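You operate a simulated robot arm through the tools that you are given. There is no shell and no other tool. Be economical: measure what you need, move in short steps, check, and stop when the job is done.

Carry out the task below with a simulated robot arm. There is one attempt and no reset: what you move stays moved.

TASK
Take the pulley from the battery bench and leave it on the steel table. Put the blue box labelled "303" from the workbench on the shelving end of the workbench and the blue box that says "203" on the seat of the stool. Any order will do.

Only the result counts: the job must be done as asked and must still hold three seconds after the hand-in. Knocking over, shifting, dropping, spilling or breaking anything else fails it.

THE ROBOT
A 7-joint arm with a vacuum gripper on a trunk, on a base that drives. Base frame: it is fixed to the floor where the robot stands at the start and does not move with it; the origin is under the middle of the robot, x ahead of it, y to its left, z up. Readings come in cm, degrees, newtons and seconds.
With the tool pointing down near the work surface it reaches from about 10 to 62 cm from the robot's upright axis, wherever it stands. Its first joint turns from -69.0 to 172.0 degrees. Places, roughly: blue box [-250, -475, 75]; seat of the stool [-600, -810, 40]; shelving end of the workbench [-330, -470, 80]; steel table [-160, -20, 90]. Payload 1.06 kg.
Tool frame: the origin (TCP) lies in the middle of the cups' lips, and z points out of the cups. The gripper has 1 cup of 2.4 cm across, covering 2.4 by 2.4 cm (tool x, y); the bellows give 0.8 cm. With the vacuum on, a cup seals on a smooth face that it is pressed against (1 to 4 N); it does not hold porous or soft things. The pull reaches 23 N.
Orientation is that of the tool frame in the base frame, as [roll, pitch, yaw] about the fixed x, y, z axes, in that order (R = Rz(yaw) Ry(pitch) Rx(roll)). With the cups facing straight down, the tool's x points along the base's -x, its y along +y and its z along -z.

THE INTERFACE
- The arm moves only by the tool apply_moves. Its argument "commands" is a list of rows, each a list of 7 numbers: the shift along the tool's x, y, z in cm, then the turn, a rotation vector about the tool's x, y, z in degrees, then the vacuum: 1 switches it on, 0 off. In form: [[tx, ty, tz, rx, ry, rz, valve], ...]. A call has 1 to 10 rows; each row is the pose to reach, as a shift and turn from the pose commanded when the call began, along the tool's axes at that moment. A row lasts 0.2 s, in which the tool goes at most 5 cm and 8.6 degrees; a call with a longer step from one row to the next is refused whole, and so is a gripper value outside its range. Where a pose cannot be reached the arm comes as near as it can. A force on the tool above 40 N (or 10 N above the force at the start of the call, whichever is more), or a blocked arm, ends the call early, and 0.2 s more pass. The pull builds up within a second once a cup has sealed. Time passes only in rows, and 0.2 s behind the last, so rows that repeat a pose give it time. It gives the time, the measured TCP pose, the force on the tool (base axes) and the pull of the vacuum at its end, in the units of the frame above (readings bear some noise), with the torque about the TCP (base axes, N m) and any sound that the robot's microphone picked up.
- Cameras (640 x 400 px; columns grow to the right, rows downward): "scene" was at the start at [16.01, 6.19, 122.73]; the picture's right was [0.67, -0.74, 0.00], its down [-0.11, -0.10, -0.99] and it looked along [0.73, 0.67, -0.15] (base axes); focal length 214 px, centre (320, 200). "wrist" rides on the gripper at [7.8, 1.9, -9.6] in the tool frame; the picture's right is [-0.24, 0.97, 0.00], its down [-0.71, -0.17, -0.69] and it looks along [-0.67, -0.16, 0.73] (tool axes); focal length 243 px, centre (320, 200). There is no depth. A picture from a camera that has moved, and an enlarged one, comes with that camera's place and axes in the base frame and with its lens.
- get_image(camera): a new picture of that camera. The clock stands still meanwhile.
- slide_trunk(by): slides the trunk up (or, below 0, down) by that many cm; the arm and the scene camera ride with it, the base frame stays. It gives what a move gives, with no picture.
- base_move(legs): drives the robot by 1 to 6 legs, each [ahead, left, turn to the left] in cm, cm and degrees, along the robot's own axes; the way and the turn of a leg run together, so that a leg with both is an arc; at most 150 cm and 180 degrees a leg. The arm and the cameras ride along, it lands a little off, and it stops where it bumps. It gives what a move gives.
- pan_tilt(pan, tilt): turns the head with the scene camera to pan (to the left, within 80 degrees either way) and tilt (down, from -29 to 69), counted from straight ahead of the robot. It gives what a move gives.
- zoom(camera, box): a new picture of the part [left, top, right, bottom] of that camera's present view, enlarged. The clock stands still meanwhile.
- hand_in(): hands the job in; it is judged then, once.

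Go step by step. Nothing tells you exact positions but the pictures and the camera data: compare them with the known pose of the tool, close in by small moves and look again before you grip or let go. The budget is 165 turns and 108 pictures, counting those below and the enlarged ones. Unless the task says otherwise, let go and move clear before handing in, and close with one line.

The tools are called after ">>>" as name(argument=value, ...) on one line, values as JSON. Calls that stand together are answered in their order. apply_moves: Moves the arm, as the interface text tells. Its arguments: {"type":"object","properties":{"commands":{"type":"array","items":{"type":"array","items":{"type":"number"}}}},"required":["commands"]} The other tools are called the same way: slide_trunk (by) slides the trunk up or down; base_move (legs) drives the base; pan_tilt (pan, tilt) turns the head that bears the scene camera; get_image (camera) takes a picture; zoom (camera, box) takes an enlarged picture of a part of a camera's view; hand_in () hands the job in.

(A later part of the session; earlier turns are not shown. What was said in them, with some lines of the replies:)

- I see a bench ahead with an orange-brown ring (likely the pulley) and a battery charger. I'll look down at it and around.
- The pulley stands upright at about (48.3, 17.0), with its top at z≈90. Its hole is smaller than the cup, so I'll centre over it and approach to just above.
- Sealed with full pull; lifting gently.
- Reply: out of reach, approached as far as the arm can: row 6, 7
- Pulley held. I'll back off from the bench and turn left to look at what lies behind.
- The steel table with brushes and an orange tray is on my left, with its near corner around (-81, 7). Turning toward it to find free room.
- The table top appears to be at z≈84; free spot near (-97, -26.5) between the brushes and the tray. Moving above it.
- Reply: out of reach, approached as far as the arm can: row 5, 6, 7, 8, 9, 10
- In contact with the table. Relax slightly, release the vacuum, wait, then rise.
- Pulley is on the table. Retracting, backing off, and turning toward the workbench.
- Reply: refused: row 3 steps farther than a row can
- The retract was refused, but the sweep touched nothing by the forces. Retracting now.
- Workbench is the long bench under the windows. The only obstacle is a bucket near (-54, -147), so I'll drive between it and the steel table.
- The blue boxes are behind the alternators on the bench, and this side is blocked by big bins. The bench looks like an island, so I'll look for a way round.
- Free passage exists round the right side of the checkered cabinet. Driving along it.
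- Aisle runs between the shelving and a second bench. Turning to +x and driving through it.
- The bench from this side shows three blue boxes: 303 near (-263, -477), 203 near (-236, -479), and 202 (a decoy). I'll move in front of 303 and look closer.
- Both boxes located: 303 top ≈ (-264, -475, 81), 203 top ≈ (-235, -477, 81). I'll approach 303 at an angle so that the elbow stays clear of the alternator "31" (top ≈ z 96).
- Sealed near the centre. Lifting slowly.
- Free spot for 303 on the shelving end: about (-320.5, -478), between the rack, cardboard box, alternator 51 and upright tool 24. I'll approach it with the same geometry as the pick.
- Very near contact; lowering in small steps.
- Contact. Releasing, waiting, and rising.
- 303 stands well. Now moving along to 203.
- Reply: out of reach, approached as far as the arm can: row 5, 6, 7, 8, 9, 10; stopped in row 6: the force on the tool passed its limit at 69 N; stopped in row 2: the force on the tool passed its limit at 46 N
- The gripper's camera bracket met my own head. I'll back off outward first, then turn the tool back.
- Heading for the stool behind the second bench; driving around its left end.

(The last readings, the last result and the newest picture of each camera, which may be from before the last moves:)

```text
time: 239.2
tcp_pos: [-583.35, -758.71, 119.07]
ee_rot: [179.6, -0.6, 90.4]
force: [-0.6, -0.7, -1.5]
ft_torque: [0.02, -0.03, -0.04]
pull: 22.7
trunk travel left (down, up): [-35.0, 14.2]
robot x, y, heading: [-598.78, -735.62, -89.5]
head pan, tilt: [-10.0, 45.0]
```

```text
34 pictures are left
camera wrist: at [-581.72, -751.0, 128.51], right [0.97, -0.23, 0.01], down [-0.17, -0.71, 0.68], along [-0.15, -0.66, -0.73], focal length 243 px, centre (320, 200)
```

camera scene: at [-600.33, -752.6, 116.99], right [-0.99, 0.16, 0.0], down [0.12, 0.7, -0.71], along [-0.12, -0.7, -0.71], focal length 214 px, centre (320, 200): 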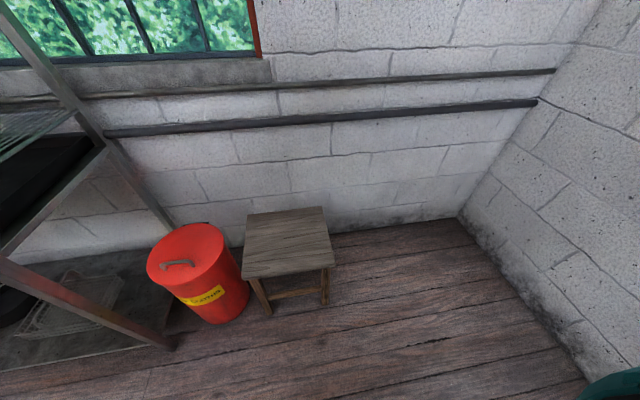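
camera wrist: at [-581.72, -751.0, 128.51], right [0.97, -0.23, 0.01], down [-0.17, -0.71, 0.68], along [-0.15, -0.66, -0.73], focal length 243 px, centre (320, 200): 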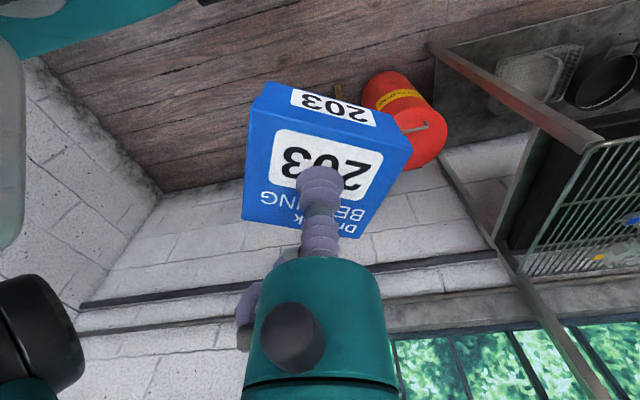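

Stool seat centre ≈ (-595.5, -806, 42). I'll position the base, lower the trunk, and reach over.

>>> base_move(legs=[[0, -14, -0.5], [21, 0, 0]])

>>> slide_trunk(by=-33)

>>> pan_tilt(pan=15, tilt=45)

>>> get_image(camera="scene")

>>> get_image(camera="wrist")

```text
time: 242.3
tcp_pos: [-597.65, -779.46, 118.94]
ee_rot: [179.6, -0.5, 89.9]
force: [-0.2, 0.1, -0.1]
ft_torque: [0.0, 0.01, -0.01]
pull: 23.0
trunk travel left (down, up): [-35.0, 14.2]
robot x, y, heading: [-613.27, -755.92, -90.1]
head pan, tilt: [-10.0, 45.0]
```

```text
time: 245.6
tcp_pos: [-597.64, -784.99, 84.07]
ee_rot: [179.5, -7.1, 89.7]
force: [0.0, -0.6, -2.6]
ft_torque: [0.02, 0.03, 0.01]
pull: 23.1
trunk travel left (down, up): [-2.0, 47.2]
robot x, y, heading: [-612.99, -756.04, -90.0]
head pan, tilt: [-10.0, 45.0]
```

```text
time: 246.5
tcp_pos: [-597.63, -784.97, 84.05]
ee_rot: [179.5, -7.3, 89.8]
force: [-0.5, 0.1, -0.3]
ft_torque: [0.0, 0.03, 0.04]
pull: 22.6
trunk travel left (down, up): [-2.0, 47.2]
robot x, y, heading: [-613.09, -755.88, -90.2]
head pan, tilt: [15.0, 45.0]
```

```text
33 pictures are left
camera scene: at [-614.36, -782.44, 82.24], right [-0.99, 0.17, 0.0], down [0.12, 0.74, -0.66], along [-0.11, -0.65, -0.75], focal length 214 px, centre (320, 200)
```

scene: 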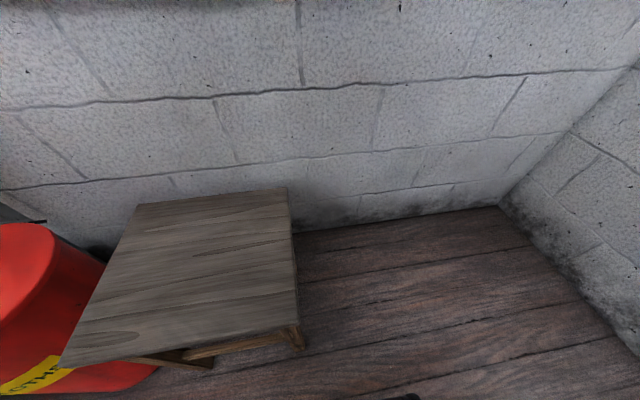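

```text
32 pictures are left
camera wrist: at [-595.9, -778.46, 94.44], right [0.97, -0.24, -0.02], down [-0.18, -0.79, 0.59], along [-0.16, -0.57, -0.81], focal length 243 px, centre (320, 200)
```

wrist: 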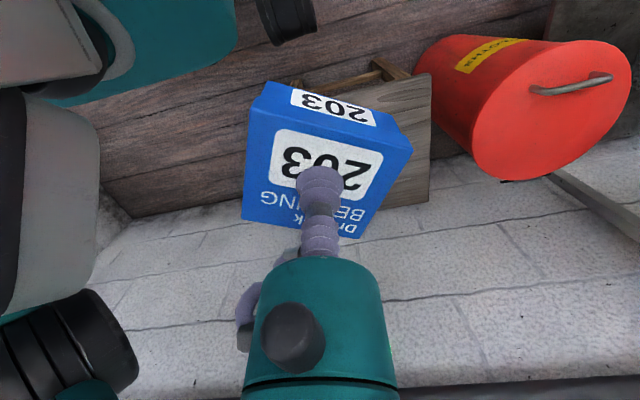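

Lowering made the tool pitch by 7°, so the body seems to lean. I'll raise the trunk some to see whether that recovers.

>>> slide_trunk(by=12)

>>> get_image(camera="scene")

```text
time: 248.0
tcp_pos: [-597.71, -784.8, 95.96]
ee_rot: [179.7, -7.1, 90.0]
force: [-0.3, -0.6, -0.7]
ft_torque: [0.03, 0.02, 0.0]
pull: 23.0
trunk travel left (down, up): [-14.0, 35.2]
robot x, y, heading: [-613.14, -756.18, -90.0]
head pan, tilt: [15.0, 45.0]
```

```text
31 pictures are left
camera scene: at [-610.97, -778.72, 95.3], right [-0.97, -0.26, 0.0], down [-0.18, 0.68, -0.71], along [0.18, -0.68, -0.71], focal length 214 px, centre (320, 200)
```

scene: 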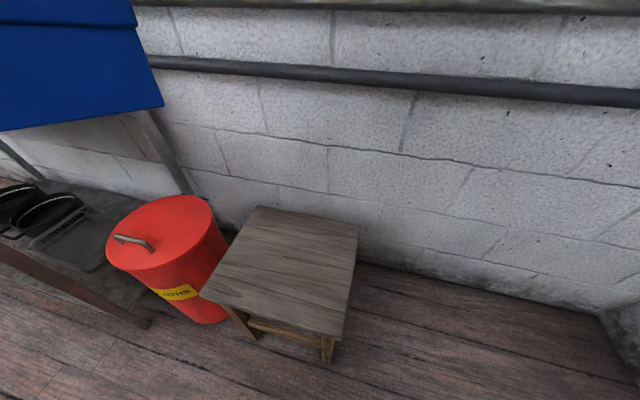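

>>> get_image(camera="wrist")

>>> apply_moves(commands=[[0, 0, 0, 0, -3.5, 0, 1], [0, 0, 0, 0, -7, 0, 1], [0, 0, 0, 0, -7, 0, 1]])

>>> pan_tilt(pan=-20, tilt=45)

>>> get_image(camera="scene")

```text
30 pictures are left
camera wrist: at [-595.83, -778.35, 106.36], right [0.97, -0.23, -0.02], down [-0.18, -0.79, 0.59], along [-0.16, -0.57, -0.81], focal length 243 px, centre (320, 200)
```

wrist: 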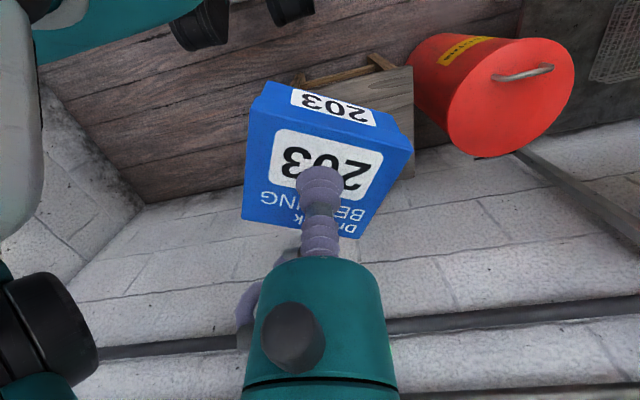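

```text
time: 248.8
tcp_pos: [-597.56, -784.78, 95.88]
ee_rot: [179.6, -0.1, 89.8]
force: [-1.0, 0.2, -1.6]
ft_torque: [0.02, 0.0, 0.02]
pull: 23.0
trunk travel left (down, up): [-14.0, 35.2]
robot x, y, heading: [-613.45, -756.08, -90.0]
head pan, tilt: [15.0, 45.0]
```

```text
time: 249.8
tcp_pos: [-597.59, -784.69, 96.0]
ee_rot: [179.6, -0.1, 89.9]
force: [1.1, 0.5, -0.2]
ft_torque: [0.02, 0.01, -0.01]
pull: 22.6
trunk travel left (down, up): [-14.0, 35.2]
robot x, y, heading: [-613.21, -756.09, -90.0]
head pan, tilt: [-20.0, 45.0]
```

```text
29 pictures are left
camera scene: at [-615.85, -778.49, 95.31], right [-0.94, 0.34, 0.0], down [0.24, 0.66, -0.71], along [-0.24, -0.66, -0.71], focal length 214 px, centre (320, 200)
```

scene: 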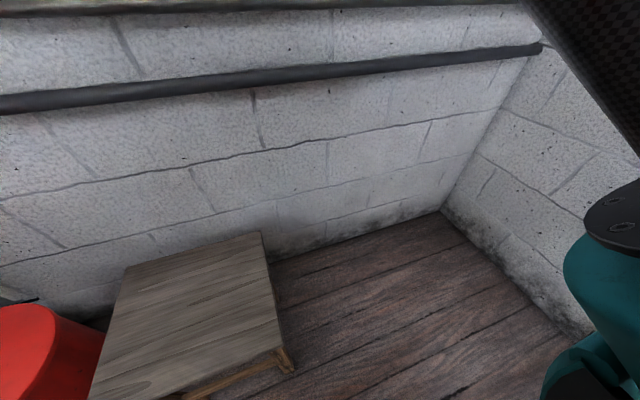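

Levelled again and box held. Now reaching over the stool.

>>> apply_moves(commands=[[-4, 0.4, 1, 0, 0, 0, 1], [-8, 0.8, 3, 0, 0, 0, 1], [-12, 1.2, 5, 0, 0, 0, 1], [-16, 1.6, 7.5, 0, 0, 0, 1], [-19, 2.1, 11, 0, 0, 0, 1], [-21, 2.1, 15, 0, 0, 0, 1], [-21, 2.1, 19.5, 0, 0, 0, 1], [-21, 2.1, 24, 0, 0, 0, 1], [-21, 2.1, 28.5, 0, 0, 0, 1], [-21, 2.1, 28.5, 0, 0, 0, 1]])

>>> pan_tilt(pan=15, tilt=50)

>>> get_image(camera="scene")

>>> get_image(camera="wrist")

```text
time: 252.0
tcp_pos: [-595.27, -805.64, 67.28]
ee_rot: [179.5, -0.1, 90.0]
force: [0.2, -0.6, -1.1]
ft_torque: [-0.01, 0.02, 0.0]
pull: 23.1
trunk travel left (down, up): [-14.0, 35.2]
robot x, y, heading: [-613.24, -755.87, -90.0]
head pan, tilt: [-20.0, 45.0]
```

```text
time: 253.0
tcp_pos: [-595.25, -805.72, 67.4]
ee_rot: [179.7, -0.1, 89.9]
force: [0.1, -0.1, -1.6]
ft_torque: [-0.04, 0.0, -0.01]
pull: 23.4
trunk travel left (down, up): [-14.0, 35.2]
robot x, y, heading: [-613.47, -756.3, -89.9]
head pan, tilt: [15.0, 50.0]
```

```text
28 pictures are left
camera scene: at [-611.09, -778.29, 94.62], right [-0.97, -0.26, 0.0], down [-0.2, 0.74, -0.64], along [0.17, -0.62, -0.77], focal length 214 px, centre (320, 200)
```

scene: 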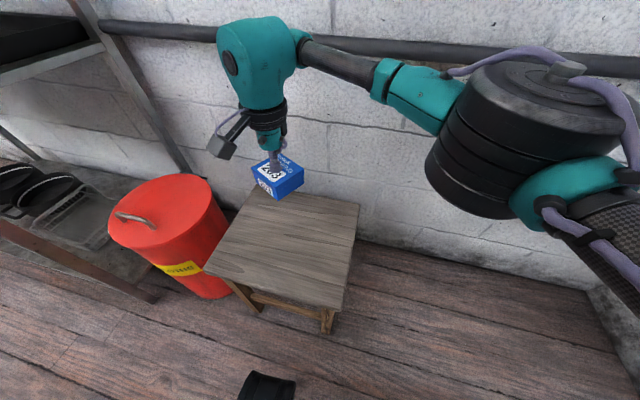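

```text
27 pictures are left
camera wrist: at [-593.46, -797.97, 76.91], right [0.97, -0.24, 0.01], down [-0.18, -0.71, 0.68], along [-0.16, -0.66, -0.73], focal length 243 px, centre (320, 200)
```

wrist: 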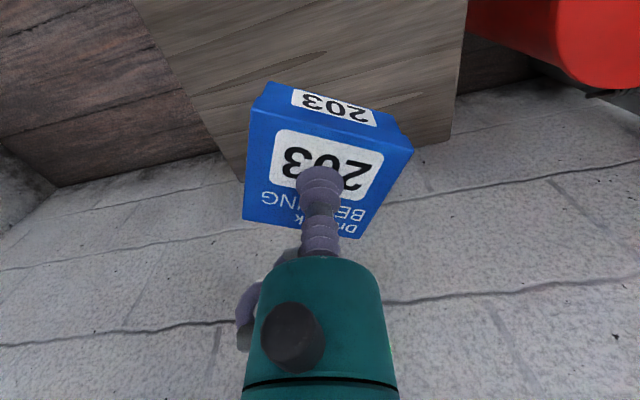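

Centred over the seat. Descending.

>>> apply_moves(commands=[[0, 0, 4, 0, 0, 0, 1], [0, 0, 8, 0, 0, 0, 1], [0, 0, 11, 0, 0, 0, 1], [0, 0, 13.5, 0, 0, 0, 1], [0, 0, 15, 0, 0, 0, 1], [0, 0, 15, 0, 0, 0, 1]])

>>> zoom(camera="scene", box=[180, 140, 380, 265])

>>> get_image(camera="wrist")

```text
time: 254.4
tcp_pos: [-595.27, -805.59, 52.29]
ee_rot: [179.6, -0.2, 89.9]
force: [0.4, 0.2, -1.7]
ft_torque: [0.03, 0.0, 0.0]
pull: 23.2
trunk travel left (down, up): [-14.0, 35.2]
robot x, y, heading: [-613.23, -756.05, -90.1]
head pan, tilt: [15.0, 50.0]
```

```text
3.20 times, centred on (280, 202) of scene
camera zoom: at [-611.08, -778.29, 94.62], right [-0.97, -0.26, 0.0], down [-0.2, 0.74, -0.64], along [0.17, -0.62, -0.77], focal length 686 px, centre (448, 192)
```

zoom: 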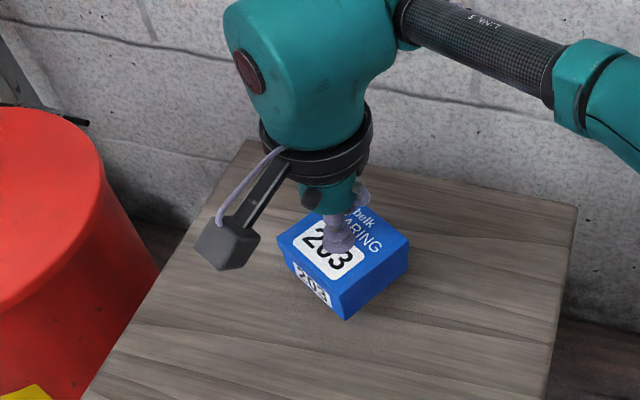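

```text
25 pictures are left
camera wrist: at [-593.46, -798.04, 61.87], right [0.97, -0.24, 0.01], down [-0.18, -0.71, 0.68], along [-0.16, -0.66, -0.73], focal length 243 px, centre (320, 200)
```

wrist: 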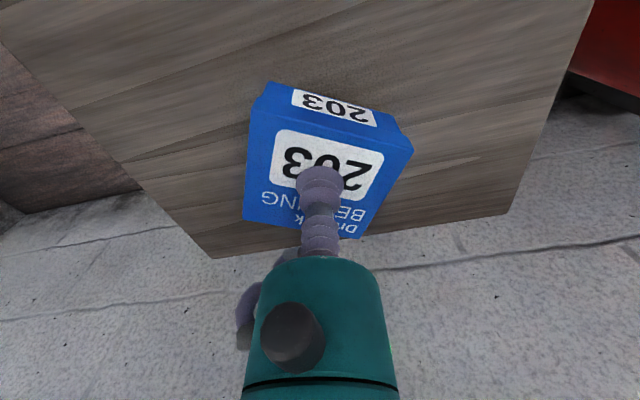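

Close to the seat. Lowering in small steps until contact.

>>> apply_moves(commands=[[0, 0, 0.6, 0, 0, 0, 1], [0, 0, 1.2, 0, 0, 0, 1], [0, 0, 1.8, 0, 0, 0, 1], [0, 0, 2.4, 0, 0, 0, 1]])

```text
time: 255.4
tcp_pos: [-595.28, -805.77, 49.96]
ee_rot: [179.5, -0.1, 89.9]
force: [-1.0, -0.4, -2.3]
ft_torque: [0.0, 0.01, -0.04]
pull: 22.6
trunk travel left (down, up): [-14.0, 35.2]
robot x, y, heading: [-613.25, -755.97, -90.3]
head pan, tilt: [15.0, 50.0]
```

>>> apply_moves(commands=[[0, 0, 0.5, 0, 0, 0, 1], [0, 0, 0.9, 0, 0, 0, 1], [0, 0, 1.3, 0, 0, 0, 1]])

>>> zoom(camera="scene", box=[220, 170, 340, 245])

```text
time: 256.2
tcp_pos: [-595.2, -805.73, 48.93]
ee_rot: [179.5, -0.1, 89.8]
force: [-3.6, 2.9, 17.1]
ft_torque: [-0.01, 0.05, -0.07]
pull: 23.0
trunk travel left (down, up): [-14.0, 35.2]
robot x, y, heading: [-613.41, -756.03, -90.0]
head pan, tilt: [15.0, 50.0]
```

```text
5.33 times, centred on (280, 208) of scene
camera zoom: at [-611.14, -778.18, 94.66], right [-0.97, -0.26, 0.0], down [-0.2, 0.74, -0.64], along [0.17, -0.62, -0.77], focal length 1144 px, centre (533, 160)
```

zoom: 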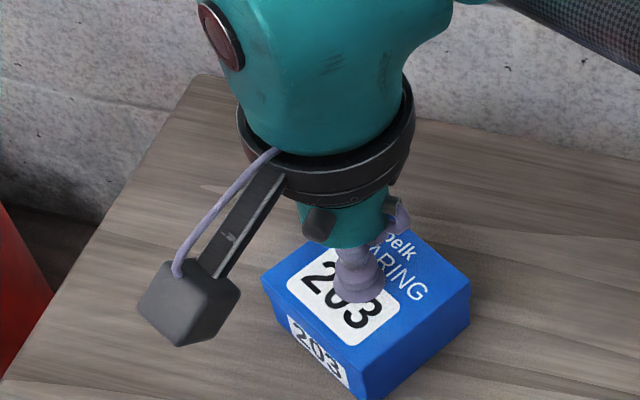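

Contact. Releasing and rising.

>>> apply_moves(commands=[[0, 0, -0.3, 0, 0, 0, 0], [0, 0, -0.3, 0, 0, 0, 0], [0, 0, -0.3, 0, 0, 0, 0], [0, 0, -0.3, 0, 0, 0, 0], [0, 0, -0.3, 0, 0, 0, 0], [0, 0, -0.7, 0, 0, 0, 0], [0, 0, -2, 0, 0, 0, 0], [0, 0, -5, 0, 0, 0, 0], [0, 0, -9, 0, 0, 0, 0], [0, 0, -13, 0, 0, 0, 0]])

>>> get_image(camera="scene")

```text
time: 258.4
tcp_pos: [-595.12, -805.62, 61.95]
ee_rot: [179.6, -0.2, 89.9]
force: [0.6, -0.1, 0.0]
ft_torque: [-0.02, -0.03, -0.04]
pull: 0.0
trunk travel left (down, up): [-14.0, 35.2]
robot x, y, heading: [-613.48, -755.95, -90.1]
head pan, tilt: [15.0, 50.0]
```

```text
23 pictures are left
camera scene: at [-611.08, -778.28, 94.62], right [-0.97, -0.26, 0.0], down [-0.2, 0.74, -0.64], along [0.17, -0.62, -0.77], focal length 214 px, centre (320, 200)
```

scene: 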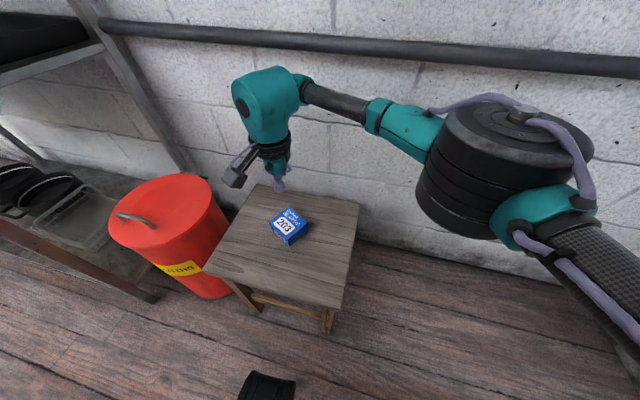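

203 stands in the middle of the seat. Rising clear before handing in.

>>> apply_moves(commands=[[0, 0, -4, 0, 0, 0, 0], [1, 0, -8, 0, 0, 0, 0], [3, 0, -12, 0, 0, 0, 0], [5, 0, -16, 0, 0, 0, 0], [8, 0, -20, 0, 0, 0, 0], [11, 0, -23, 0, 0, 0, 0], [11, 0, -23, 0, 0, 0, 0]])

>>> zoom(camera="scene", box=[180, 160, 380, 285])

```text
time: 260.0
tcp_pos: [-595.57, -794.68, 84.54]
ee_rot: [179.6, -0.1, 89.9]
force: [0.0, -0.3, -0.8]
ft_torque: [0.02, -0.01, -0.02]
pull: 0.1
trunk travel left (down, up): [-14.0, 35.2]
robot x, y, heading: [-613.13, -756.24, -90.1]
head pan, tilt: [15.0, 50.0]
```

```text
3.20 times, centred on (280, 222) of scene
camera zoom: at [-611.08, -778.28, 94.62], right [-0.97, -0.26, 0.0], down [-0.2, 0.74, -0.64], along [0.17, -0.62, -0.77], focal length 686 px, centre (448, 128)
```

zoom: 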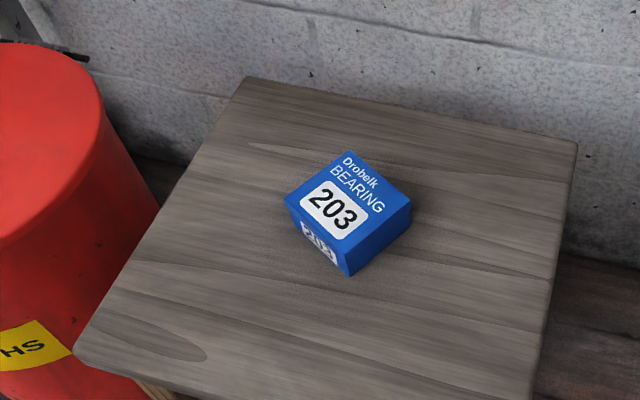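

All three items are placed and the arm is clear, so I'm handing in.

>>> hand_in()

```text
The job is handed in.
```

The job is handed in: the pulley is on the steel table, box 303 is on the shelving end of the workbench, and box 203 is on the stool seat. I saw nothing else knocked or shifted.
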